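You operate a simulated robot arm through the tools that you are given. There is no shell and no other tool. Be economical: measure what you need, move in short steps, check, and stop when the job is done.

You are at the controls of a simulated two-armed robot. One attempt, no reset.

JOB
Wind the wall clock 3 turns, set the time and start its pendulum.
Fine: hands within two minutes of the time display on the radio bench; shut the clock door again.

The check looks at the end state, three seconds after you hand in, the way a careful person would. Anything else that was tipped, shoved, dropped, spilled or broken makes it a failure.

ROBOT AND FRAMES
Two 7-joint arms with fingered hands on one trunk, on a base that drives. Base frame: it is fixed to the floor where the robot stands at the start and does not move with it; the origin is under the middle of the robot, x ahead of it, y to its left, z up. Units: m, rad, N and s.
The left shoulder is at the start at [0.02, 0.214, 1.431], the right one opposite. With the tool pointing down near the work surface each hand reaches from about 0.12 to 0.58 m from the robot's upright axis, wherever it stands, measured 20 degrees to its own side. Places, roughly: clock crank [0.6, -0.1, 1.3]; clock door [0.7, -0.2, 1.1]; clock knob [0.6, -0.2, 1.4]; pendulum [0.7, -0.2, 1.1]; time display [0.6, 0.1, 1.1]; wall clock [0.8, -0.2, 1.2]. Payload 3.3 kg a hand.
The tool frame of a hand sits at the grasp point between the pads (the TCP): z along the fingers, y along the line on which they close. The tips reach 0.026 m beyond it. The gripper opens to 0.132 m. The gripper's body begins 0.073 m behind the TCP. The gripper is a hand of 2 fingers: y runs from the thumb to the fingers, the wrist lies at [0, 0, -0.224] in the tool frame, and closing takes about 1.5 s.
Orientation is that of the tool frame in the base frame, as [roll, pitch, yaw] about the fixed x, y, z axes, in that order (R = Rz(yaw) Ry(pitch) Rx(roll)). With the fingers straight down and closing along the base's y, the tool's x points along the base's -x, its y along +y and its z along -z.

CONTROLS
- The arms move only by the tool arm_command. It takes "left_steps", "right_steps" or both (then of equal length, played together; a hand with none holds still); each is a list of rows, each a list of 7 numbers: the turn, a rotation vector about the tool's x, y, z in rad, then the shift along the tool's x, y, z in m, then the gripper command, from -1 (fully open) to 1 (shut), values between in proportion. In form: [[ax, ay, az, tx, ty, tz, fingers], ...]. A call has 1 to 20 rows; each row is the pose to reach, as a shift and turn from the pose commanded when the call began, along the tool's axes at that moment. Each row takes 0.2 s and may step no farther than 0.05 m and 0.15 rad from the row before; otherwise, or with a gripper value out of range, the whole call is refused. Where a pose cannot be reached the arm comes as near as it can. A force on the tool above 40 N (or 10 N above the force at the start of the call, whichever is more), or a blocked arm, ends the call early, and 0.2 s more pass. The fingers move at their own pace (about 0.153 m/s each) and stop on an object; they squeeze with about 24 N. The grip force told is the motor's: it shows also when the fingers shut on nothing. Time passes only in rows, and 0.2 s behind the last, so rows that repeat a pose let the fingers close. It gives the time, the measured TCP pose, the force on the tool (base axes), the opening and the grip force at its end, in the units of the frame above (readings bear some noise), with the torque about the TCP (base axes, N m) and any sound that the robot's microphone picked up.
- Cameras (640 x 400 px; columns grow to the right, rows downward): "scene" is now at [0.0954, -0.0282, 1.6129]; the picture's right is [-0.32, -0.95, 0.00], its down [-0.47, 0.16, -0.87] and it looks along [0.82, -0.27, -0.50] (base axes); focal length 268 px, centre (320, 200). "left" rides on the left gripper at [-0.066, -0.003, -0.099] in its tool frame; the picture's right is [0.04, -1.00, 0.00], its down [0.83, 0.03, -0.55] and it looks along [0.55, 0.02, 0.83] (tool axes); focal length 261 px, centre (320, 200). "right" rides on the right gripper at [0.065, -0.003, -0.099] in its tool frame; the picture's right is [0.04, 1.00, 0.00], its down [-0.83, 0.03, -0.55] and it looks along [-0.55, 0.02, 0.83] (tool axes); focal length 261 px, centre (320, 200). There is no depth. A picture from a camera that has moved, and an enlarged one, comes with that camera's place and axes in the base frame and with its lens.
- grab_frame(camera): a new picture of that camera. No time passes.
- lift_body(by): slides the trunk up (or, below 0, down) by that many m; the arms and the scene camera ride with it, the base frame stays. It gives what a move gives, with no picture.
- drive_base(legs): drives the robot by 1 to 6 legs, each [ahead, left, turn to the left] in m, m and rad, along the robot's own axes; the way and the turn of a leg run together, so that a leg with both is an arc; at most 1.5 m and 3.142 rad a leg. The arms and the cameras ride along, it lands a little off, and it stops where it bumps. It gives what a move gives.
- grasp_type(shape, hand): the hand has 2 fingers and takes this shape, open, in about a second: jaw (thumb against the fingers, like two jaws); tri (thumb and two fingers); tip (a fingertip pinch); poke (one finger out to press); point (the index stretched); flat (the hand flat); cup (the hand cupped); fist (a fist). The gripper value then closes the fingers along that shape, each until it touches; the sizes above hold for jaw. It gives what a move gives, with no picture.
- pan_tilt(pan, tilt): turns the head with the scene camera to pan (to the left, within 1.501 rad either way) and tilt (down, from -0.506 to 1.204), counted from straight ahead of the robot. It gives what a move gives.
- zoom(camera, box): a new picture of the part [left, top, right, bottom] of that camera's present view, enlarged. No time passes.
- job_done(): hands the job in; it is judged then, once.

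Go step by step. Nothing tells you exact positions but the pictures and the camera data: compare them with the known pose of the tool, close in by small moves and look again before you grip or let go. The budget is 120 turns and 88 pictures, counting those below and the enlarged ones. Unless the task says otherwise, let go and move clear before handing in, and close with one line.

The tools are called after ">>>" as name(argument=value, ...) on one line, values as JSON. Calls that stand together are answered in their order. arm_command: Moves the arms, as the interface text tells. Its arguments: {"type":"object","properties":{"left_steps":{"type":"array","items":{"type":"array","items":{"type":"number"}}},"right_steps":{"type":"array","items":{"type":"array","items":{"type":"number"}}}},"required":[]} The other tools are called the same way: lift_body (by) slides the trunk up or down; grasp_type (shape, hand) gives the hand a shape; drive_base (legs) drives the base; pan_tilt (pan, tilt) turns the head that bears the scene camera; grab_frame (camera) takes a picture; zoom (camera, box) takes an enlarged picture of a part of a camera's view; job_done () hands the job in.

At the start:

```text
time_s: 0.0
left_ee_pos: [0.2808, 0.0268, 1.4819]
left_ee_rot: [3.141, 0.001, 3.142]
left_wrist_force: [-0.2, 0.3, 0.1]
left_torque: [0.0, 0.0, -0.02]
left_width: 0.1318
left_finger_force: 0.0
left_shape: jaw
right_ee_pos: [0.2752, -0.2099, 1.4815]
right_ee_rot: [-3.141, 0.001, -3.142]
right_wrist_force: [-0.3, 0.2, 0.6]
right_torque: [0.0, 0.0, 0.0]
right_width: 0.1318
right_finger_force: 0.0
right_shape: jaw
trunk travel left (down, up): [-0.712, 0.049]
robot x, y, heading: [0.002, -0.0001, 0.002]
head pan, tilt: [-0.321, 0.524]
```

scene: 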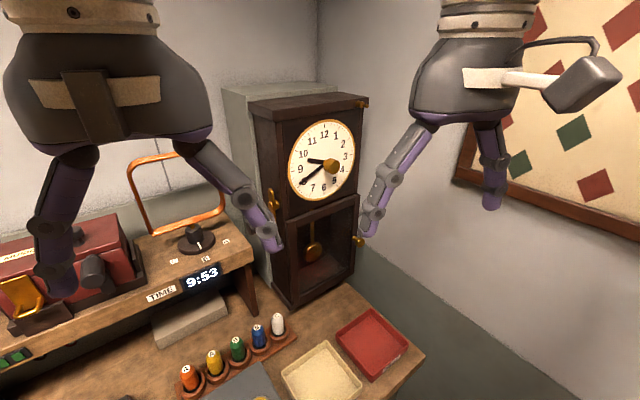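
right: 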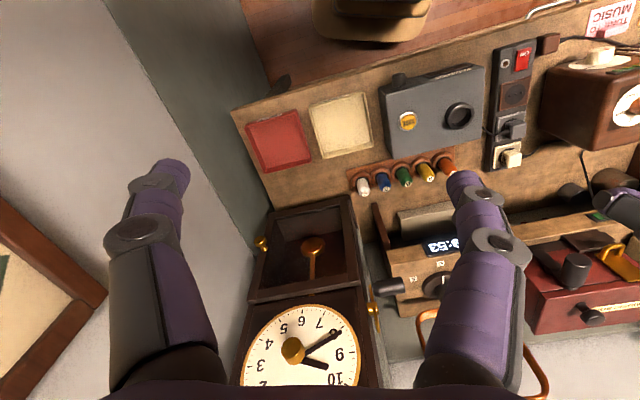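
left: 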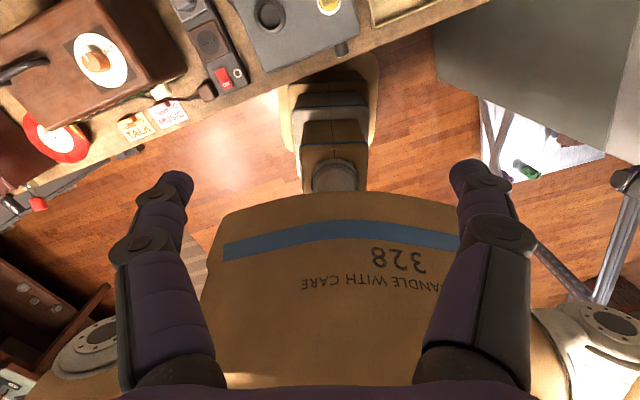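

I see the wall clock ahead-right, showing roughly 9:40, with a display reading 9:53, a crank on the clock's left side and a door below with a brass knob on its right. I'll zoom in for detail.

>>> zoom(camera="scene", box=[220, 80, 380, 180])

>>> zoom(camera="scene", box=[220, 170, 412, 290])

>>> zoom(camera="scene", box=[140, 220, 300, 320])

```text
4.00 times, centred on (300, 130) of scene
camera zoom: at [0.0954, -0.0282, 1.6129], right [-0.32, -0.95, 0.0], down [-0.47, 0.16, -0.87], along [0.82, -0.27, -0.5], focal length 1071 px, centre (400, 480)
```

zoom: 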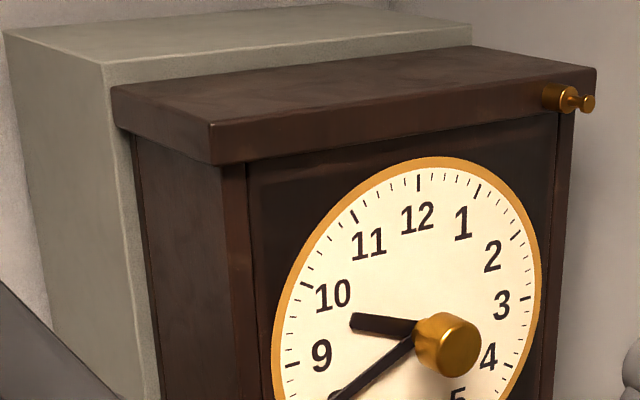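

```text
3.33 times, centred on (316, 230) of scene
camera zoom: at [0.0954, -0.0282, 1.6129], right [-0.32, -0.95, 0.0], down [-0.47, 0.16, -0.87], along [0.82, -0.27, -0.5], focal length 892 px, centre (333, 100)
```

zoom: 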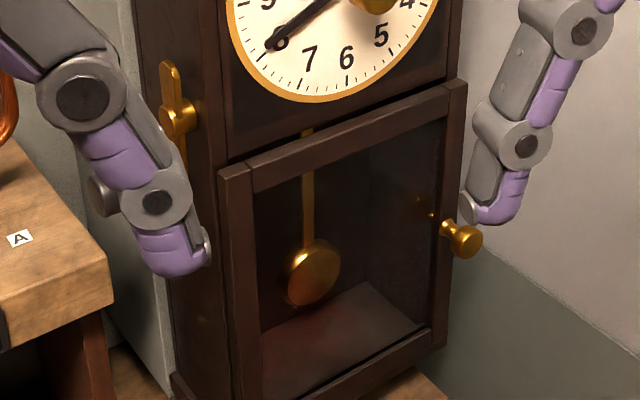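

```text
4.00 times, centred on (220, 270) of scene
camera zoom: at [0.0954, -0.0282, 1.6129], right [-0.32, -0.95, 0.0], down [-0.47, 0.16, -0.87], along [0.82, -0.27, -0.5], focal length 1071 px, centre (720, -80)
```

zoom: 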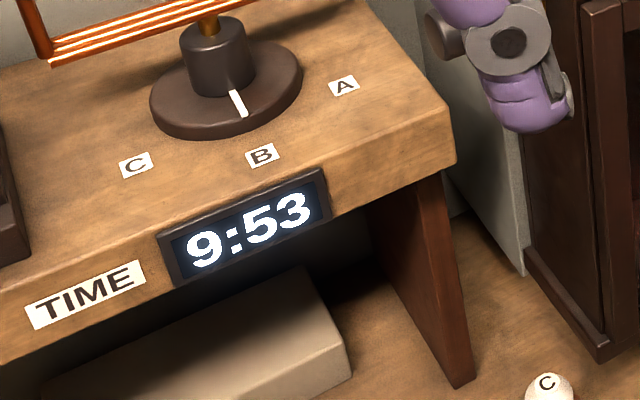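

The door knob is near [0.66,-0.34,1.10], the dial knob near [0.64,-0.24,1.364], and the crank near [0.667,-0.09,1.275] on the left side of the clock. I'll look closer at the crank, the dial and the ornament.

>>> zoom(camera="scene", box=[250, 175, 298, 205])

>>> zoom(camera="scene", box=[272, 110, 368, 210])

>>> zoom(camera="right", box=[230, 190, 400, 396])

```text
13.33 times, centred on (274, 190) of scene
camera zoom: at [0.0954, -0.0282, 1.6129], right [-0.32, -0.95, 0.0], down [-0.47, 0.16, -0.87], along [0.82, -0.27, -0.5], focal length 3569 px, centre (933, 333)
```

zoom: 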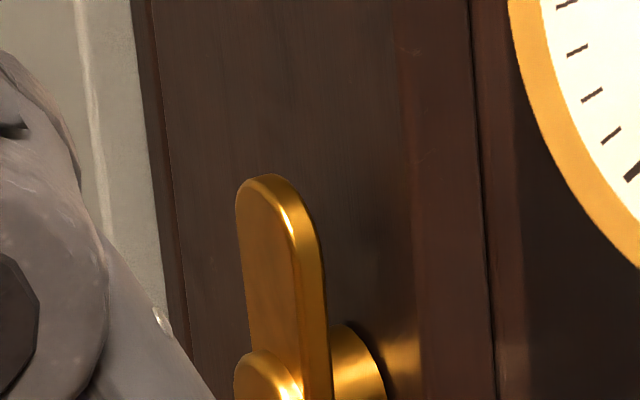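

```text
4.00 times, centred on (320, 160) of scene
camera zoom: at [0.0954, -0.0282, 1.6129], right [-0.32, -0.95, 0.0], down [-0.47, 0.16, -0.87], along [0.82, -0.27, -0.5], focal length 1071 px, centre (320, 360)
```

zoom: 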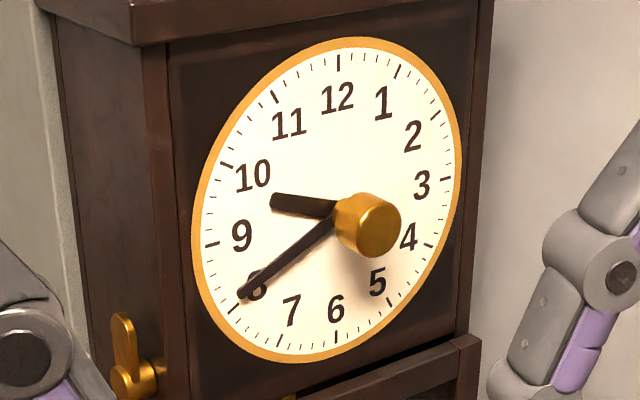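

```text
1.94 times, centred on (315, 293) of right
camera zoom: at [0.2098, -0.2127, 1.5801], right [-0.04, 1.0, 0.0], down [0.83, 0.03, 0.55], along [0.55, 0.02, -0.83], focal length 506 px, centre (330, 19)
```

zoom: 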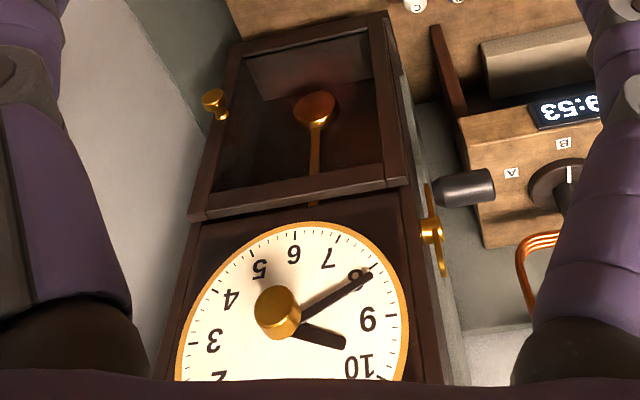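

The crank seems to have a grey handle on its lower end, hidden by the left finger. I'll move the left hand aside and look again.

>>> arm_command(left_steps=[[0, 0, 0, 0, 0.05, 0, -1], [0, 0, 0, 0, 0.1, 0, -1], [0, 0, 0, 0, 0.15, 0, -1], [0, 0, 0, 0, 0.2, 0, -1]])

>>> zoom(camera="scene", box=[224, 160, 352, 240])

>>> grab_frame(camera="scene")

```text
time_s: 1.0
left_ee_pos: [0.2803, 0.2297, 1.4802]
left_ee_rot: [-3.14, 0.0, -3.141]
left_wrist_force: [-0.2, 0.1, -0.1]
left_torque: [-0.04, 0.0, 0.01]
left_width: 0.1321
left_finger_force: 0.1
left_shape: jaw
right_ee_pos: [0.2753, -0.2053, 1.4814]
right_ee_rot: [-3.139, 0.001, -3.139]
right_wrist_force: [0.2, -0.4, -0.1]
right_torque: [-0.02, 0.02, -0.01]
right_width: 0.132
right_finger_force: 0.1
right_shape: jaw
trunk travel left (down, up): [-0.712, 0.049]
robot x, y, heading: [-0.0015, 0.0035, 0.003]
head pan, tilt: [-0.321, 0.524]
```

```text
5.00 times, centred on (288, 200) of scene
camera zoom: at [0.0956, -0.0251, 1.613], right [-0.32, -0.95, 0.0], down [-0.47, 0.16, -0.87], along [0.82, -0.27, -0.5], focal length 1338 px, centre (480, 200)
```

zoom: 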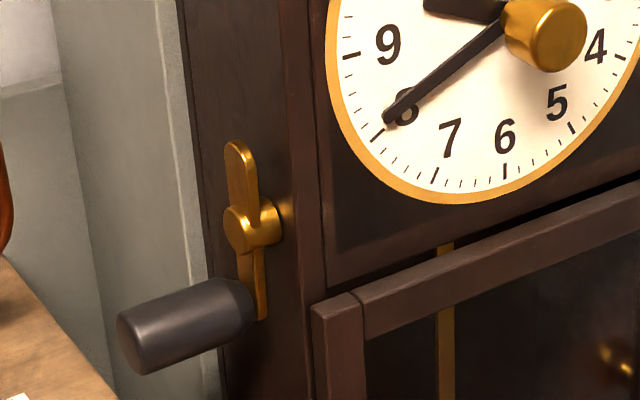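

```text
77 pictures are left
camera scene: at [0.0956, -0.0251, 1.613], right [-0.32, -0.95, 0.0], down [-0.47, 0.16, -0.87], along [0.82, -0.27, -0.5], focal length 268 px, centre (320, 200)
```

scene: 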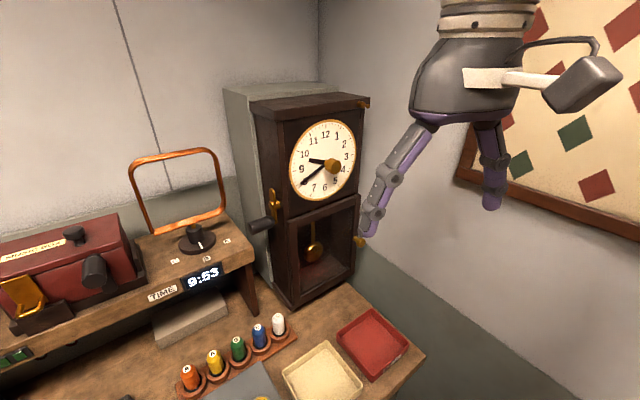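

The clock is yawed about 17°. The crank hub is near [0.668,-0.094,1.271] and the grey handle peg points out to the left below it. I'll bring the left hand, pointing forward with fingers closing vertically, to a pre-grasp about 14 cm short of the peg.

>>> arm_command(left_steps=[[0.0957, -0.0698, -0.0698, -0.0142, -0.0173, 0.0157, -1], [0.1914, -0.1396, -0.1396, -0.0284, -0.0346, 0.0314, -1], [0.2871, -0.2094, -0.2094, -0.0426, -0.0519, 0.0471, -1], [0.3829, -0.2791, -0.2791, -0.0569, -0.0691, 0.0629, -1], [0.4786, -0.3489, -0.3489, -0.0711, -0.0864, 0.0786, -1], [0.5743, -0.4187, -0.4187, -0.0853, -0.1037, 0.0943, -1], [0.67, -0.4885, -0.4885, -0.0995, -0.121, 0.11, -1], [0.7657, -0.5583, -0.5583, -0.1137, -0.1383, 0.1257, -1], [0.8614, -0.6281, -0.6281, -0.1279, -0.1556, 0.1414, -1], [0.9571, -0.6979, -0.6979, -0.1421, -0.1729, 0.1571, -1], [1.0529, -0.7676, -0.7676, -0.1564, -0.1901, 0.1729, -1], [1.1486, -0.8374, -0.8374, -0.1706, -0.2074, 0.1886, -1], [1.2443, -0.9072, -0.9072, -0.1848, -0.2247, 0.2043, -1], [1.34, -0.977, -0.977, -0.199, -0.242, 0.22, -1]])

>>> grab_frame(camera="left")

>>> grab_frame(camera="scene")

```text
time_s: 4.0
left_ee_pos: [0.4809, -0.0142, 1.2617]
left_ee_rot: [-1.57, -0.002, -1.88]
left_wrist_force: [-0.1, -0.2, 0.6]
left_torque: [0.0, -0.02, 0.0]
left_width: 0.132
left_finger_force: 0.0
left_shape: jaw
right_ee_pos: [0.2752, -0.2086, 1.4808]
right_ee_rot: [-3.141, -0.003, -3.139]
right_wrist_force: [1.0, 0.0, -0.1]
right_torque: [0.02, 0.02, 0.02]
right_width: 0.132
right_finger_force: 0.2
right_shape: jaw
trunk travel left (down, up): [-0.712, 0.049]
robot x, y, heading: [-0.0007, -0.0017, -0.0]
head pan, tilt: [-0.321, 0.524]
```

```text
76 pictures are left
camera left: at [0.406, 0.08, 1.2647], right [-0.01, -0.04, 1.0], down [-0.78, -0.62, -0.03], along [0.63, -0.78, -0.02], focal length 261 px, centre (320, 200)
```

left: 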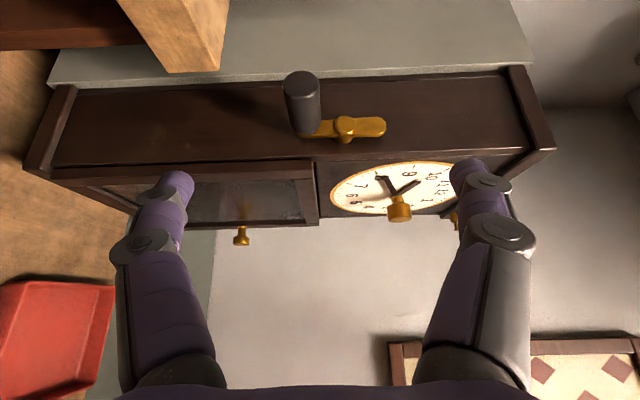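

```text
75 pictures are left
camera scene: at [0.096, -0.028, 1.6129], right [-0.32, -0.95, 0.0], down [-0.47, 0.16, -0.87], along [0.82, -0.27, -0.5], focal length 268 px, centre (320, 200)
```

scene: 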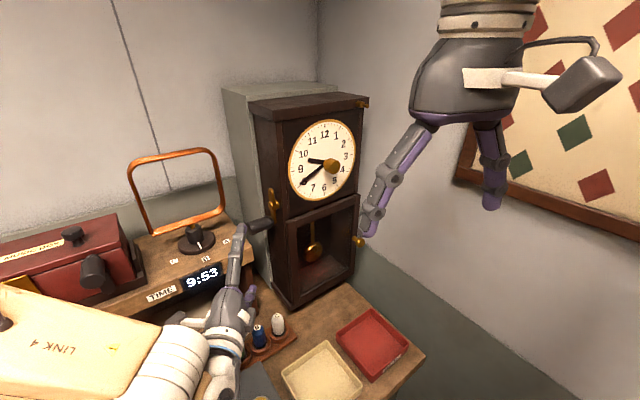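

The left camera shows the crank well: hub ≈[0.648,-0.095,1.285], and the peg axis runs from ≈[0.645,-0.09,1.247] to tip [0.619,-0.03,1.247], with a crank radius of about 0.04. I'll move in around the peg with the fingers open and check.

>>> arm_command(left_steps=[[0, 0, 0, -0.0107, 0.0147, 0.03, -1], [0, 0, 0, -0.0107, 0.0147, 0.07, -1], [0, 0, 0, -0.0107, 0.0147, 0.11, -1], [0, 0, 0, -0.0107, 0.0147, 0.1425, -1]])

>>> grab_frame(camera="left")

>>> zoom(camera="scene", box=[200, 160, 328, 240])

```text
time_s: 5.0
left_ee_pos: [0.6212, -0.0475, 1.2474]
left_ee_rot: [-1.57, 0.002, -1.884]
left_wrist_force: [0.6, -0.9, 0.7]
left_torque: [-0.02, -0.01, -0.02]
left_width: 0.1319
left_finger_force: 0.1
left_shape: jaw
right_ee_pos: [0.2755, -0.2086, 1.4804]
right_ee_rot: [3.142, -0.001, -3.14]
right_wrist_force: [-1.0, 0.5, -0.3]
right_torque: [-0.02, 0.01, -0.02]
right_width: 0.132
right_finger_force: 0.1
right_shape: jaw
trunk travel left (down, up): [-0.712, 0.049]
robot x, y, heading: [-0.002, -0.0009, 0.001]
head pan, tilt: [-0.321, 0.524]
```

```text
74 pictures are left
camera left: at [0.5456, 0.0458, 1.2501], right [-0.01, -0.04, 1.0], down [-0.78, -0.62, -0.03], along [0.62, -0.78, -0.02], focal length 261 px, centre (320, 200)
```

left: 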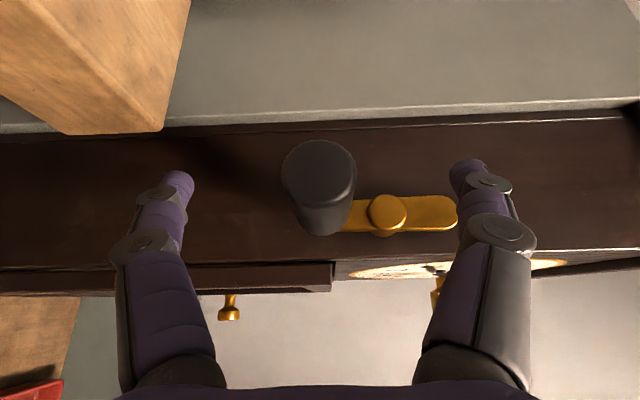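

```text
5.00 times, centred on (264, 200) of scene
camera zoom: at [0.0964, -0.0282, 1.6129], right [-0.32, -0.95, 0.0], down [-0.47, 0.16, -0.87], along [0.82, -0.27, -0.5], focal length 1338 px, centre (600, 200)
```

zoom: 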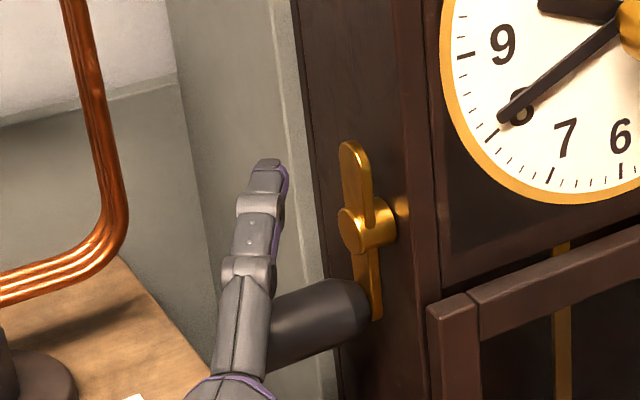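

The peg is centred between the fingers, crossing about 1 cm ahead of the TCP. I'll close on it.

>>> arm_command(left_steps=[[0, 0, 0, 0, 0, 0, 1], [0, 0, 0, 0, 0, 0, 1], [0, 0, 0, 0, 0, 0, 1], [0, 0, 0, 0, 0, 0, 1], [0, 0, 0, 0, 0, 0, 1], [0, 0, 0, 0, 0, 0, 1]])

>>> grab_frame(camera="left")

```text
time_s: 6.4
left_ee_pos: [0.6205, -0.0481, 1.2447]
left_ee_rot: [-1.571, -0.001, -1.881]
left_wrist_force: [4.8, -0.5, 0.7]
left_torque: [-0.04, 0.0, 0.03]
left_width: 0.0222
left_finger_force: 24.6
left_shape: jaw
right_ee_pos: [0.2749, -0.2083, 1.4809]
right_ee_rot: [-3.141, -0.002, -3.14]
right_wrist_force: [0.0, 0.0, 0.0]
right_torque: [-0.01, 0.01, -0.01]
right_width: 0.1319
right_finger_force: 0.1
right_shape: jaw
trunk travel left (down, up): [-0.712, 0.049]
robot x, y, heading: [-0.0009, 0.0007, 0.004]
head pan, tilt: [-0.321, 0.524]
```

```text
72 pictures are left
camera left: at [0.5453, 0.0461, 1.2499], right [-0.01, -0.04, 1.0], down [-0.78, -0.62, -0.03], along [0.62, -0.78, -0.02], focal length 261 px, centre (320, 200)
```

left: 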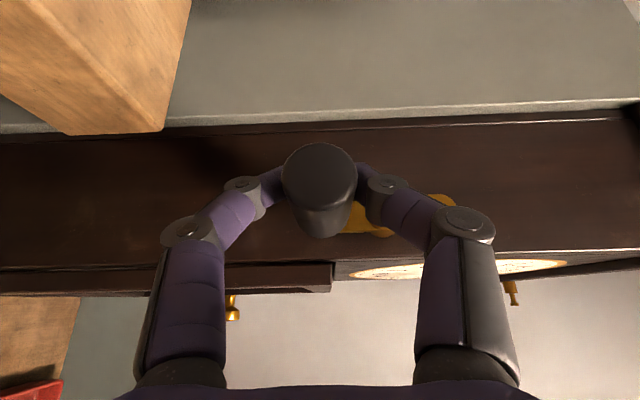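

The peg is gripped. I'll try a small clockwise arc (seen from the left) toward the rear and up.

>>> arm_command(left_steps=[[0, 0, 0, -0.0059, -0.0014, 0.0085, 1], [0, 0, 0, -0.0115, -0.0054, 0.0164, 1], [0, 0, 0, -0.0162, -0.0117, 0.0232, 1]])

>>> grab_frame(camera="left")

```text
time_s: 7.2
left_ee_pos: [0.6482, -0.039, 1.258]
left_ee_rot: [-1.573, 0.001, -1.883]
left_wrist_force: [0.4, 2.0, -2.6]
left_torque: [0.06, 0.04, 0.02]
left_width: 0.0219
left_finger_force: 24.2
left_shape: jaw
right_ee_pos: [0.2764, -0.2098, 1.4812]
right_ee_rot: [-3.142, -0.002, 3.142]
right_wrist_force: [-0.3, -0.6, 0.4]
right_torque: [-0.01, 0.02, -0.03]
right_width: 0.132
right_finger_force: 0.0
right_shape: jaw
trunk travel left (down, up): [-0.712, 0.049]
robot x, y, heading: [0.0025, 0.003, 0.002]
head pan, tilt: [-0.321, 0.524]
```

```text
71 pictures are left
camera left: at [0.5724, 0.0545, 1.2608], right [-0.01, -0.04, 1.0], down [-0.78, -0.62, -0.03], along [0.62, -0.78, -0.02], focal length 261 px, centre (320, 200)
```

left: 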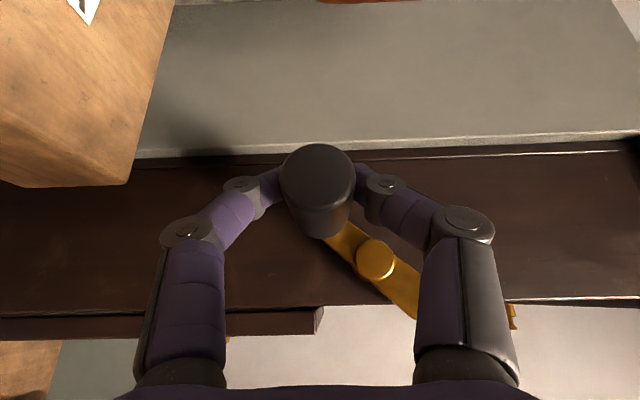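

It turns easily with low force. I'll continue round to complete one revolution back at the 45° point, then check.

>>> arm_command(left_steps=[[0, 0, 0, -0.0059, -0.0179, 0.0085, 1], [0, 0, 0, -0.0059, -0.0386, 0.0085, 1], [0, 0, 0, 0, -0.0566, 0, 1], [0, 0, 0, 0.0103, -0.0669, -0.0147, 1], [0, 0, 0, 0.0221, -0.0669, -0.0316, 1], [0, 0, 0, 0.0324, -0.0566, -0.0463, 1], [0, 0, 0, 0.0383, -0.0386, -0.0548, 1], [0, 0, 0, 0.0383, -0.0179, -0.0548, 1], [0, 0, 0, 0.0324, 0, -0.0463, 1], [0, 0, 0, 0.0221, 0.0104, -0.0316, 1], [0, 0, 0, 0.0103, 0.0104, -0.0147, 1], [0, 0, 0, 0, 0, 0, 1]])

>>> grab_frame(camera="left")

```text
time_s: 9.8
left_ee_pos: [0.6473, -0.0393, 1.2576]
left_ee_rot: [-1.573, 0.0, -1.881]
left_wrist_force: [2.8, -0.8, -4.0]
left_torque: [0.07, 0.07, -0.03]
left_width: 0.0218
left_finger_force: 23.9
left_shape: jaw
right_ee_pos: [0.2757, -0.2088, 1.48]
right_ee_rot: [3.141, -0.001, -3.139]
right_wrist_force: [0.5, -0.3, -0.2]
right_torque: [0.02, 0.02, 0.01]
right_width: 0.132
right_finger_force: 0.0
right_shape: jaw
trunk travel left (down, up): [-0.712, 0.049]
robot x, y, heading: [0.0014, -0.0003, -0.001]
head pan, tilt: [-0.321, 0.524]
```

```text
70 pictures are left
camera left: at [0.5729, 0.0548, 1.2604], right [-0.01, -0.04, 1.0], down [-0.78, -0.62, -0.03], along [0.62, -0.78, -0.02], focal length 261 px, centre (320, 200)
```

left: 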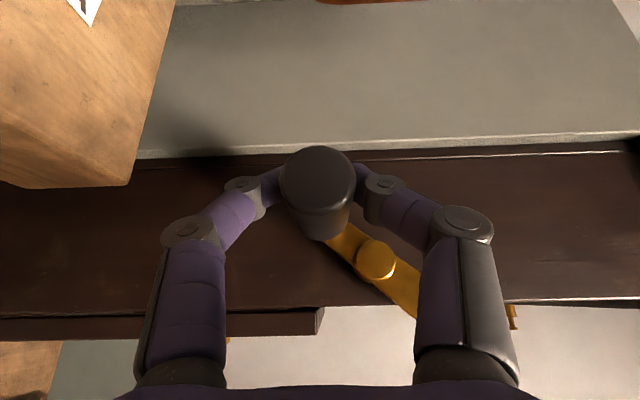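

One clean revolution. I'll continue with the next revolution and most of the third.

>>> arm_command(left_steps=[[0, 0, 0, -0.0059, -0.0179, 0.0085, 1], [0, 0, 0, -0.0059, -0.0386, 0.0085, 1], [0, 0, 0, 0, -0.0566, 0, 1], [0, 0, 0, 0.0103, -0.0669, -0.0147, 1], [0, 0, 0, 0.0221, -0.0669, -0.0316, 1], [0, 0, 0, 0.0324, -0.0566, -0.0463, 1], [0, 0, 0, 0.0383, -0.0386, -0.0548, 1], [0, 0, 0, 0.0383, -0.0179, -0.0548, 1], [0, 0, 0, 0.0324, 0, -0.0463, 1], [0, 0, 0, 0.0221, 0.0104, -0.0316, 1], [0, 0, 0, 0.0103, 0.0104, -0.0147, 1], [0, 0, 0, 0, 0, 0, 1], [0, 0, 0, -0.0059, -0.0179, 0.0085, 1], [0, 0, 0, -0.0059, -0.0386, 0.0085, 1], [0, 0, 0, 0, -0.0566, 0, 1], [0, 0, 0, 0.0103, -0.0669, -0.0147, 1], [0, 0, 0, 0.0221, -0.0669, -0.0316, 1], [0, 0, 0, 0.0324, -0.0566, -0.0463, 1], [0, 0, 0, 0.0383, -0.0386, -0.0548, 1], [0, 0, 0, 0.0383, -0.0179, -0.0548, 1]])

>>> grab_frame(camera="left")

```text
time_s: 14.0
left_ee_pos: [0.5855, -0.0581, 1.2756]
left_ee_rot: [-1.57, 0.001, -1.88]
left_wrist_force: [13.0, -0.2, 4.2]
left_torque: [-0.03, -0.04, 0.06]
left_width: 0.0191
left_finger_force: 23.9
left_shape: jaw
right_ee_pos: [0.2768, -0.2098, 1.4812]
right_ee_rot: [3.141, -0.002, -3.14]
right_wrist_force: [-0.1, -0.1, 0.2]
right_torque: [0.0, 0.04, 0.01]
right_width: 0.1318
right_finger_force: 0.0
right_shape: jaw
trunk travel left (down, up): [-0.712, 0.049]
robot x, y, heading: [-0.0045, 0.0009, 0.001]
head pan, tilt: [-0.321, 0.524]
```

```text
69 pictures are left
camera left: at [0.5106, 0.0353, 1.2795], right [-0.01, -0.04, 1.0], down [-0.78, -0.63, -0.03], along [0.63, -0.78, -0.02], focal length 261 px, centre (320, 200)
```

left: 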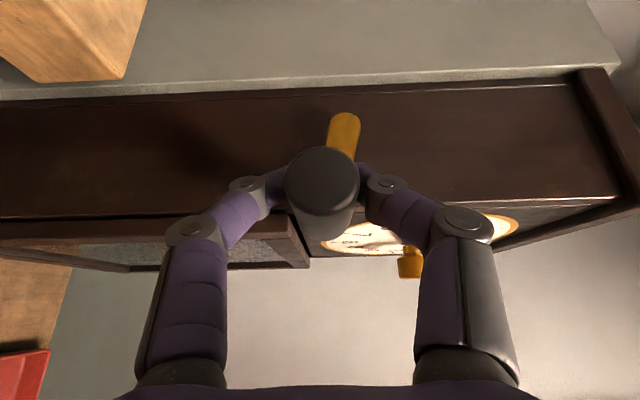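

The handle now sits about 75° before the final position. I'll finish the third turn, easing slightly forward to relieve the 13 N pull.

>>> arm_command(left_steps=[[0, 0, 0, -0.0059, 0.0179, 0.0115, 1], [0, 0, 0, -0.0162, 0.0283, 0.0262, 1], [0, 0, 0, -0.0221, 0.0296, 0.0346, 1], [0, 0, 0, -0.0221, 0.0296, 0.0346, 1]])

>>> grab_frame(camera="left")

```text
time_s: 15.0
left_ee_pos: [0.6215, -0.0481, 1.2474]
left_ee_rot: [-1.573, -0.001, -1.883]
left_wrist_force: [-4.1, 3.8, -1.7]
left_torque: [-0.03, 0.01, 0.01]
left_width: 0.0204
left_finger_force: 24.2
left_shape: jaw
right_ee_pos: [0.274, -0.2083, 1.4816]
right_ee_rot: [-3.141, -0.001, -3.139]
right_wrist_force: [0.1, 0.0, 0.5]
right_torque: [-0.01, 0.02, -0.01]
right_width: 0.1319
right_finger_force: 0.0
right_shape: jaw
trunk travel left (down, up): [-0.712, 0.049]
robot x, y, heading: [0.0015, 0.0014, 0.0]
head pan, tilt: [-0.321, 0.524]
```

```text
68 pictures are left
camera left: at [0.5463, 0.046, 1.2496], right [-0.01, -0.04, 1.0], down [-0.78, -0.62, -0.03], along [0.62, -0.78, -0.02], focal length 261 px, centre (320, 200)
```

left: 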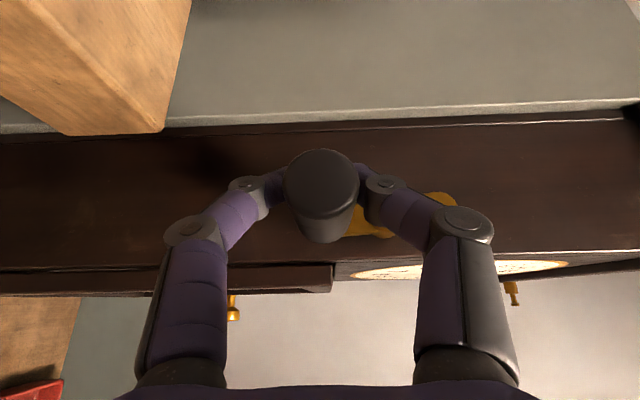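

Three turns are done, with the bar back at vertical. I'll nudge about 10° further for margin, release, and back straight out.

>>> arm_command(left_steps=[[0, 0, 0, -0.004, -0.0006, 0.0057, 1], [0, 0, 0, -0.004, -0.0006, 0.0057, 1], [0, 0, 0, -0.004, -0.0006, 0.0057, -1], [0, 0, 0, -0.004, -0.0006, 0.0057, -1], [0, 0, 0, -0.004, -0.0006, 0.0057, -1], [0, 0, 0, -0.004, -0.0006, 0.0057, -1], [0, 0, 0, -0.004, -0.0006, -0.03, -1], [0, 0, 0, -0.004, -0.0006, -0.08, -1], [0, 0, 0, -0.004, -0.0006, -0.13, -1]])

>>> grab_frame(camera="left")

>>> zoom(camera="scene", box=[160, 100, 384, 310])

```text
time_s: 17.0
left_ee_pos: [0.4982, -0.0033, 1.2464]
left_ee_rot: [-1.569, 0.001, -1.883]
left_wrist_force: [0.5, -0.2, 0.7]
left_torque: [-0.01, 0.0, -0.01]
left_width: 0.1321
left_finger_force: 0.1
left_shape: jaw
right_ee_pos: [0.273, -0.2098, 1.4815]
right_ee_rot: [3.139, 0.0, -3.14]
right_wrist_force: [0.2, -0.3, 0.3]
right_torque: [-0.02, 0.01, -0.01]
right_width: 0.1321
right_finger_force: 0.1
right_shape: jaw
trunk travel left (down, up): [-0.712, 0.049]
robot x, y, heading: [-0.0027, -0.001, -0.001]
head pan, tilt: [-0.321, 0.524]
```

```text
67 pictures are left
camera left: at [0.4237, 0.0895, 1.2503], right [-0.01, -0.04, 1.0], down [-0.78, -0.62, -0.04], along [0.62, -0.78, -0.02], focal length 261 px, centre (320, 200)
```

left: 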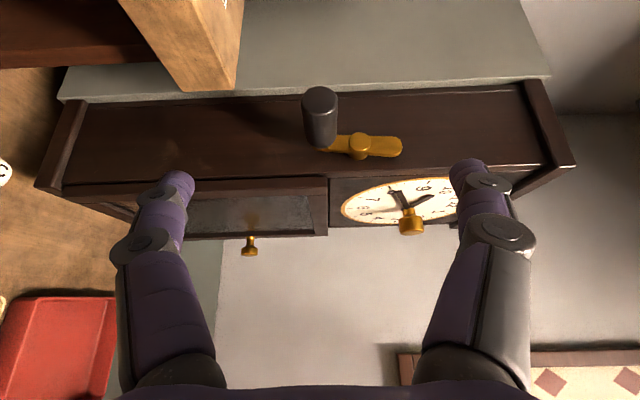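

```text
1.90 times, centred on (272, 205) of scene
camera zoom: at [0.0942, -0.0287, 1.613], right [-0.32, -0.95, 0.0], down [-0.47, 0.16, -0.87], along [0.82, -0.27, -0.5], focal length 510 px, centre (411, 190)
```

zoom: 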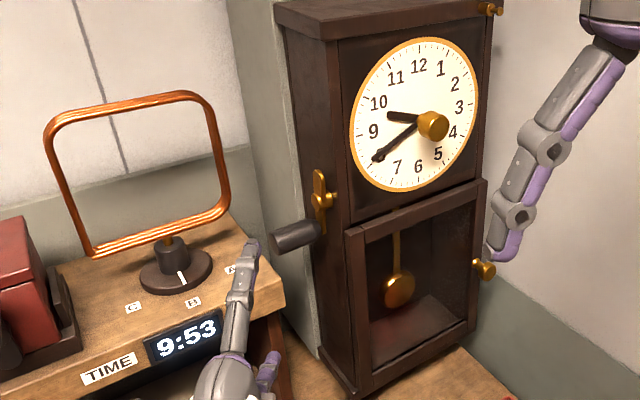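

The crank stayed put and nothing else moved. Next is the time-setting knob, at about [0.631,-0.239,1.368]. I'll bring the right hand to face it along the clock's axis, pre-rolled -39° so that +78° clockwise is available.

>>> arm_command(right_steps=[[0.0236, -0.1226, -0.0588, -0.0201, -0.0046, 0.0087, -1], [0.0472, -0.2452, -0.1177, -0.0402, -0.0092, 0.0175, -1], [0.0708, -0.3678, -0.1765, -0.0603, -0.0138, 0.0262, -1], [0.0945, -0.4905, -0.2354, -0.0805, -0.0185, 0.0349, -1], [0.1181, -0.6131, -0.2942, -0.1006, -0.0231, 0.0437, -1], [0.1417, -0.7357, -0.3531, -0.1207, -0.0277, 0.0524, -1], [0.1653, -0.8583, -0.4119, -0.1408, -0.0323, 0.0611, -1], [0.1889, -0.9809, -0.4708, -0.1609, -0.0369, 0.0698, -1], [0.2125, -1.1035, -0.5296, -0.181, -0.0415, 0.0786, -1], [0.2362, -1.2262, -0.5885, -0.2012, -0.0462, 0.0873, -1], [0.2598, -1.3488, -0.6473, -0.2213, -0.0508, 0.096, -1], [0.2834, -1.4714, -0.7062, -0.2414, -0.0554, 0.1048, -1], [0.307, -1.594, -0.765, -0.2615, -0.06, 0.1135, -1]])

>>> grab_frame(camera="right")

>>> grab_frame(camera="scene")

>>> grab_frame(camera="left")

```text
time_s: 19.8
left_ee_pos: [0.5008, -0.0058, 1.2467]
left_ee_rot: [-1.572, 0.002, -1.882]
left_wrist_force: [0.2, -0.3, -0.1]
left_torque: [0.0, 0.01, 0.01]
left_width: 0.1319
left_finger_force: 0.0
left_shape: jaw
right_ee_pos: [0.5363, -0.2727, 1.3666]
right_ee_rot: [-1.571, 0.893, -1.272]
right_wrist_force: [0.0, 0.1, -0.7]
right_torque: [-0.01, -0.01, 0.03]
right_width: 0.132
right_finger_force: 0.0
right_shape: jaw
right hand out of reach, approached as far as the arm can: row 12
trunk travel left (down, up): [-0.712, 0.049]
robot x, y, heading: [0.0014, -0.0012, 0.003]
head pan, tilt: [-0.321, 0.524]
```

```text
65 pictures are left
camera right: at [0.4558, -0.3427, 1.3176], right [-0.22, 0.72, -0.66], down [-0.69, 0.36, 0.63], along [0.69, 0.59, 0.42], focal length 261 px, centre (320, 200)
```

right: 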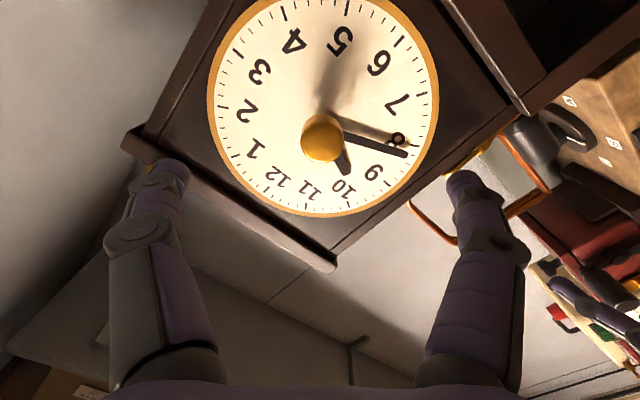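

```text
64 pictures are left
camera scene: at [0.0967, -0.0299, 1.6128], right [-0.32, -0.95, 0.0], down [-0.47, 0.16, -0.87], along [0.82, -0.27, -0.5], focal length 268 px, centre (320, 200)
```

scene: 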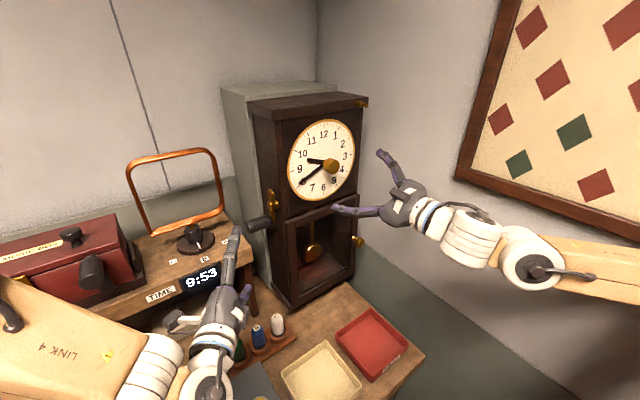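

```text
63 pictures are left
camera left: at [0.426, 0.0881, 1.2494], right [-0.01, -0.04, 1.0], down [-0.78, -0.62, -0.03], along [0.62, -0.78, -0.02], focal length 261 px, centre (320, 200)
```

left: 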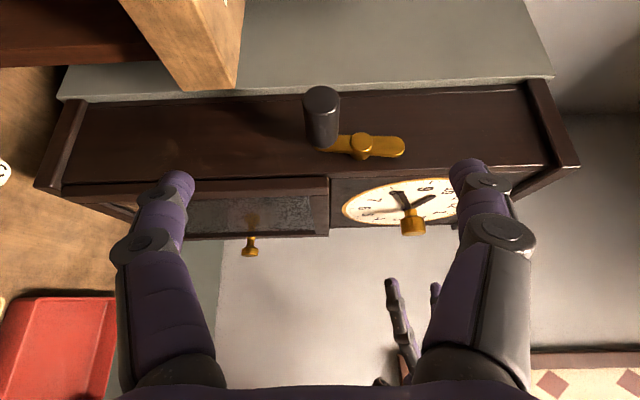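

The knob front is now at about [0.622,-0.239,1.370], with the hand nearly on axis. I'll rotate slightly away from the wrist limit, align, and advance to straddle the knob.

>>> arm_command(right_steps=[[0, 0, 0.1, -0.0067, 0.0036, 0.0, -1], [0, 0, 0.15, -0.0067, 0.0036, 0.03, -1], [0, 0, 0.15, -0.0067, 0.0036, 0.06, -1], [0, 0, 0.15, -0.0067, 0.0036, 0.07, -1]])

>>> grab_frame(camera="right")

>>> grab_frame(camera="left")

>>> zoom(camera="scene", box=[272, 90, 432, 190])

```text
time_s: 20.8
left_ee_pos: [0.5002, -0.0055, 1.2453]
left_ee_rot: [-1.573, 0.001, -1.88]
left_wrist_force: [0.4, -0.1, -0.1]
left_torque: [0.01, -0.01, -0.01]
left_width: 0.1318
left_finger_force: 0.0
left_shape: jaw
right_ee_pos: [0.6017, -0.2429, 1.3692]
right_ee_rot: [-1.573, 1.04, -1.271]
right_wrist_force: [0.7, -0.4, -0.1]
right_torque: [-0.04, 0.0, 0.01]
right_width: 0.132
right_finger_force: 0.1
right_shape: jaw
trunk travel left (down, up): [-0.712, 0.049]
robot x, y, heading: [-0.0004, -0.0006, 0.004]
head pan, tilt: [-0.321, 0.524]
```

```text
62 pictures are left
camera right: at [0.5182, -0.3059, 1.3147], right [-0.25, 0.8, -0.54], down [-0.66, 0.27, 0.7], along [0.71, 0.53, 0.46], focal length 261 px, centre (320, 200)
```

right: 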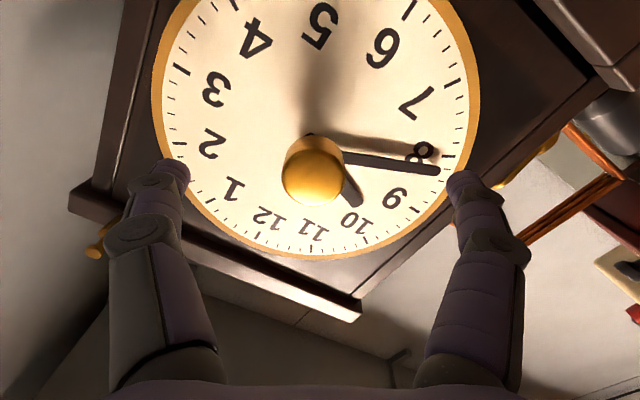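

```text
61 pictures are left
camera left: at [0.4252, 0.0892, 1.2496], right [-0.01, -0.04, 1.0], down [-0.78, -0.62, -0.03], along [0.62, -0.78, -0.02], focal length 261 px, centre (320, 200)
```

left: 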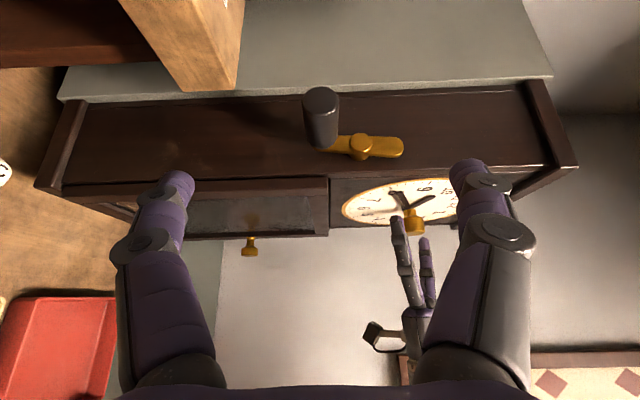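

```text
4.00 times, centred on (352, 140) of scene
camera zoom: at [0.0957, -0.0285, 1.6129], right [-0.32, -0.95, 0.0], down [-0.47, 0.16, -0.87], along [0.82, -0.27, -0.5], focal length 1071 px, centre (192, 440)
```

zoom: 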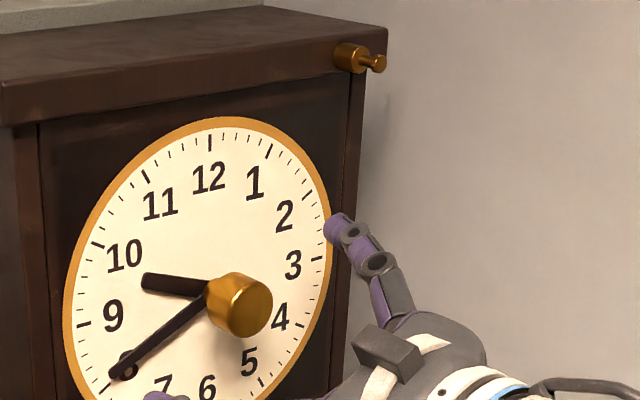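

The knob front is about 2.2 cm ahead of the TCP, and offset slightly along the closing axis. I'll shift a little, advance 1.4 cm and close.

>>> arm_command(right_steps=[[0, 0, 0, 0, -0.003, 0.007, -1], [0, 0, 0, 0, -0.003, 0.014, -1], [0, 0, 0, 0, -0.003, 0.014, 1], [0, 0, 0, 0, -0.003, 0.014, 1], [0, 0, 0, 0, -0.003, 0.014, 1], [0, 0, 0, 0, -0.003, 0.014, 1]])

>>> grab_frame(camera="right")

>>> zoom(camera="scene", box=[272, 110, 368, 210])

```text
time_s: 22.2
left_ee_pos: [0.5001, -0.0048, 1.2469]
left_ee_rot: [-1.571, 0.0, -1.882]
left_wrist_force: [0.1, 0.2, 0.0]
left_torque: [0.01, -0.01, -0.02]
left_width: 0.1319
left_finger_force: 0.2
left_shape: jaw
right_ee_pos: [0.6174, -0.2393, 1.372]
right_ee_rot: [-1.573, 1.04, -1.271]
right_wrist_force: [0.6, 0.3, 0.7]
right_torque: [-0.02, -0.02, -0.04]
right_width: 0.0267
right_finger_force: 23.9
right_shape: jaw
trunk travel left (down, up): [-0.712, 0.049]
robot x, y, heading: [-0.0006, 0.0003, -0.004]
head pan, tilt: [-0.321, 0.524]
```

```text
59 pictures are left
camera right: at [0.5326, -0.3035, 1.3169], right [-0.25, 0.8, -0.54], down [-0.66, 0.27, 0.7], along [0.71, 0.53, 0.46], focal length 261 px, centre (320, 200)
```

right: 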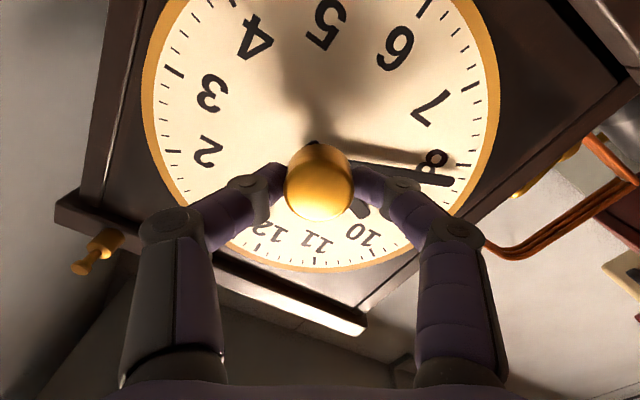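

```text
4.00 times, centred on (320, 160) of scene
camera zoom: at [0.0959, -0.0282, 1.6129], right [-0.32, -0.95, 0.0], down [-0.47, 0.16, -0.87], along [0.82, -0.27, -0.5], focal length 1071 px, centre (320, 360)
```

zoom: 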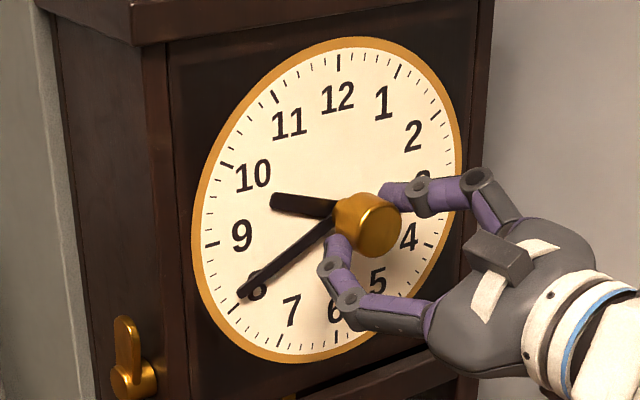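

The knob is gripped. I'll turn it clockwise 0.6 rad first and check the response.

>>> arm_command(right_steps=[[0, 0, 0.1, 0, 0, 0, 1], [0, 0, 0.2, 0, 0, 0, 1], [0, 0, 0.3, 0, 0, 0, 1], [0, 0, 0.4, 0, 0, 0, 1], [0, 0, 0.5, 0, 0, 0, 1], [0, 0, 0.6, 0, 0, 0, 1]])

>>> zoom(camera="scene", box=[272, 110, 368, 210])

```text
time_s: 23.6
left_ee_pos: [0.5008, -0.0051, 1.2465]
left_ee_rot: [-1.574, 0.0, -1.881]
left_wrist_force: [0.8, 0.6, 0.4]
left_torque: [-0.02, -0.01, 0.02]
left_width: 0.132
left_finger_force: 0.0
left_shape: jaw
right_ee_pos: [0.615, -0.2402, 1.3736]
right_ee_rot: [1.575, 1.499, 1.877]
right_wrist_force: [3.1, 0.6, 1.9]
right_torque: [0.0, -0.05, 0.0]
right_width: 0.0271
right_finger_force: 24.1
right_shape: jaw
trunk travel left (down, up): [-0.712, 0.049]
robot x, y, heading: [0.0, 0.0024, 0.001]
head pan, tilt: [-0.321, 0.524]
```

```text
4.00 times, centred on (320, 160) of scene
camera zoom: at [0.096, -0.0281, 1.6129], right [-0.32, -0.95, 0.0], down [-0.47, 0.16, -0.87], along [0.82, -0.27, -0.5], focal length 1071 px, centre (320, 360)
```

zoom: 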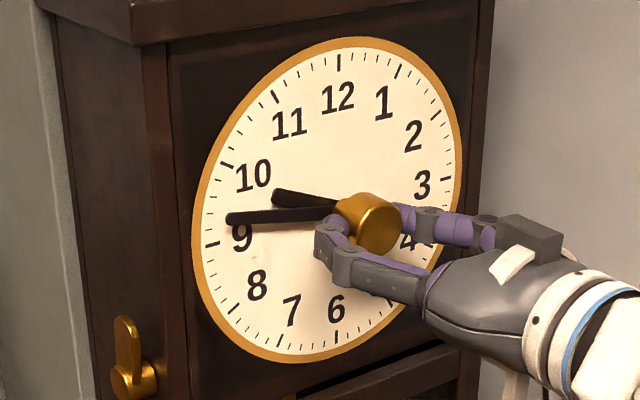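

The response is 1:1, with the minute hand now near 46–47. I'll turn another 0.68 rad and then measure carefully.

>>> arm_command(right_steps=[[0, 0, 0.1, 0, 0, 0, 1], [0, 0, 0.2, 0, 0, 0, 1], [0, 0, 0.3, 0, 0, 0, 1], [0, 0, 0.4, 0, 0, 0, 1], [0, 0, 0.5, 0, 0, 0, 1], [0, 0, 0.6, 0, 0, 0, 1], [0, 0, 0.68, 0, 0, 0, 1], [0, 0, 0.68, 0, 0, 0, 1]])

>>> zoom(camera="scene", box=[272, 110, 368, 210])

>>> grab_frame(camera="right")

```text
time_s: 25.4
left_ee_pos: [0.5, -0.0055, 1.2452]
left_ee_rot: [-1.573, 0.001, -1.882]
left_wrist_force: [0.3, 0.1, -0.5]
left_torque: [-0.02, 0.02, -0.01]
left_width: 0.1319
left_finger_force: 0.1
left_shape: jaw
right_ee_pos: [0.6167, -0.2411, 1.3726]
right_ee_rot: [1.57, 0.819, 1.871]
right_wrist_force: [5.3, -2.2, 3.9]
right_torque: [0.01, -0.09, -0.04]
right_width: 0.027
right_finger_force: 24.5
right_shape: jaw
trunk travel left (down, up): [-0.712, 0.049]
robot x, y, heading: [-0.0043, 0.0013, -0.0]
head pan, tilt: [-0.321, 0.524]
```

```text
4.00 times, centred on (320, 160) of scene
camera zoom: at [0.0962, -0.0286, 1.6129], right [-0.32, -0.95, 0.0], down [-0.47, 0.16, -0.87], along [0.82, -0.27, -0.5], focal length 1071 px, centre (320, 360)
```

zoom: 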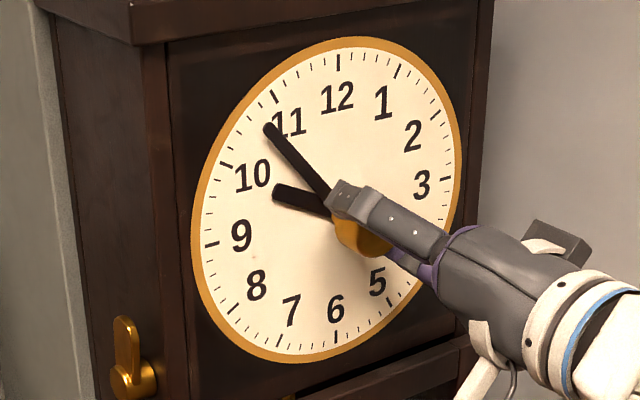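

```text
55 pictures are left
camera right: at [0.5093, -0.2293, 1.3224], right [-0.22, 0.72, 0.65], down [-0.37, -0.68, 0.63], along [0.9, -0.1, 0.42], focal length 261 px, centre (320, 200)
```

right: 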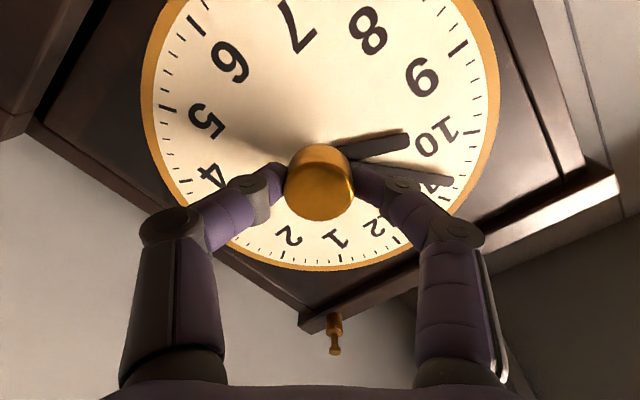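

The minute hand reads near 53. I'll release the knob, back off and look more squarely.

>>> arm_command(right_steps=[[0, 0, 0, 0, 0, 0, -1], [0, 0, 0, 0, 0, 0, -1], [0, 0, 0, 0, 0, 0, -1], [0, 0, 0, 0, 0, -0.02, -1], [0, 0, 0, 0, 0, -0.06, -1], [0, 0, 0, 0, 0, -0.1, -1]])

>>> grab_frame(camera="right")

>>> zoom(camera="scene", box=[272, 110, 368, 210])

```text
time_s: 26.8
left_ee_pos: [0.4983, -0.0055, 1.2466]
left_ee_rot: [-1.57, 0.0, -1.882]
left_wrist_force: [-0.3, 0.2, 0.3]
left_torque: [-0.01, 0.0, 0.01]
left_width: 0.1318
left_finger_force: 0.0
left_shape: jaw
right_ee_pos: [0.5193, -0.2707, 1.372]
right_ee_rot: [1.572, 0.82, 1.873]
right_wrist_force: [-0.6, -0.2, -0.1]
right_torque: [0.01, 0.0, 0.01]
right_width: 0.1318
right_finger_force: 0.0
right_shape: jaw
trunk travel left (down, up): [-0.712, 0.049]
robot x, y, heading: [-0.0012, 0.0027, 0.003]
head pan, tilt: [-0.321, 0.524]
```

```text
54 pictures are left
camera right: at [0.412, -0.259, 1.3226], right [-0.23, 0.72, 0.65], down [-0.37, -0.68, 0.63], along [0.9, -0.1, 0.42], focal length 261 px, centre (320, 200)
```

right: 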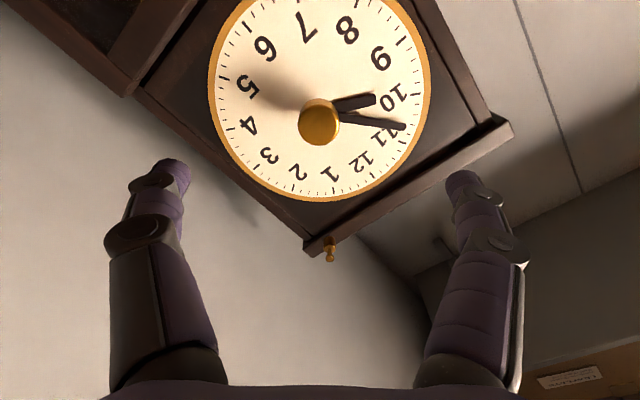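

```text
4.00 times, centred on (320, 160) of scene
camera zoom: at [0.0944, -0.0287, 1.613], right [-0.32, -0.95, 0.0], down [-0.47, 0.16, -0.87], along [0.82, -0.27, -0.5], focal length 1071 px, centre (320, 360)
```

zoom: 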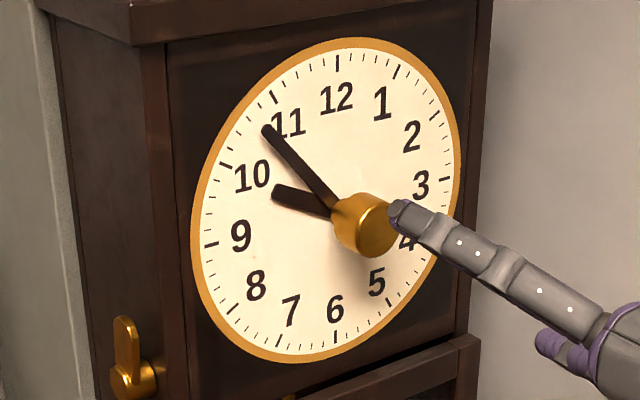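

For a parallax-free reading I'll shift the right hand so its camera sits on the clock's axis.

>>> arm_command(right_steps=[[0, 0, 0, -0.033, 0.001, 0, -1], [0, 0, 0, -0.0651, 0.002, 0, -1]])

>>> zoom(camera="right", box=[200, 20, 440, 170])

```text
time_s: 27.4
left_ee_pos: [0.4988, -0.0044, 1.2462]
left_ee_rot: [-1.57, 0.0, -1.883]
left_wrist_force: [-0.2, -0.5, -0.2]
left_torque: [0.0, 0.04, 0.0]
left_width: 0.1319
left_finger_force: 0.2
left_shape: jaw
right_ee_pos: [0.5332, -0.3097, 1.4224]
right_ee_rot: [1.57, 0.821, 1.872]
right_wrist_force: [-0.3, -0.2, 0.3]
right_torque: [0.0, 0.02, 0.02]
right_width: 0.132
right_finger_force: 0.0
right_shape: jaw
trunk travel left (down, up): [-0.712, 0.049]
robot x, y, heading: [-0.0021, -0.0014, -0.002]
head pan, tilt: [-0.321, 0.524]
```

```text
2.67 times, centred on (320, 95) of right
camera zoom: at [0.4261, -0.3002, 1.3719], right [-0.23, 0.72, 0.65], down [-0.37, -0.68, 0.63], along [0.9, -0.1, 0.42], focal length 695 px, centre (320, 480)
```

zoom: 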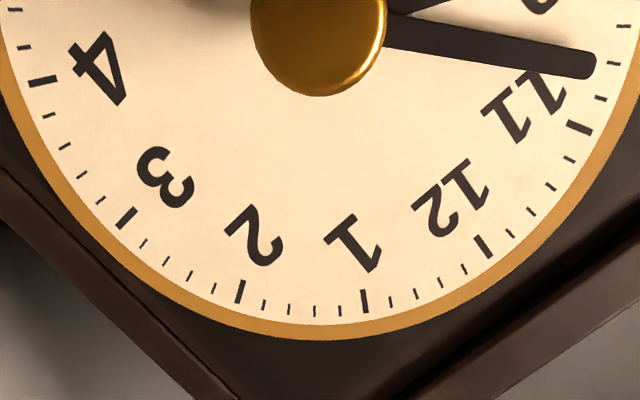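

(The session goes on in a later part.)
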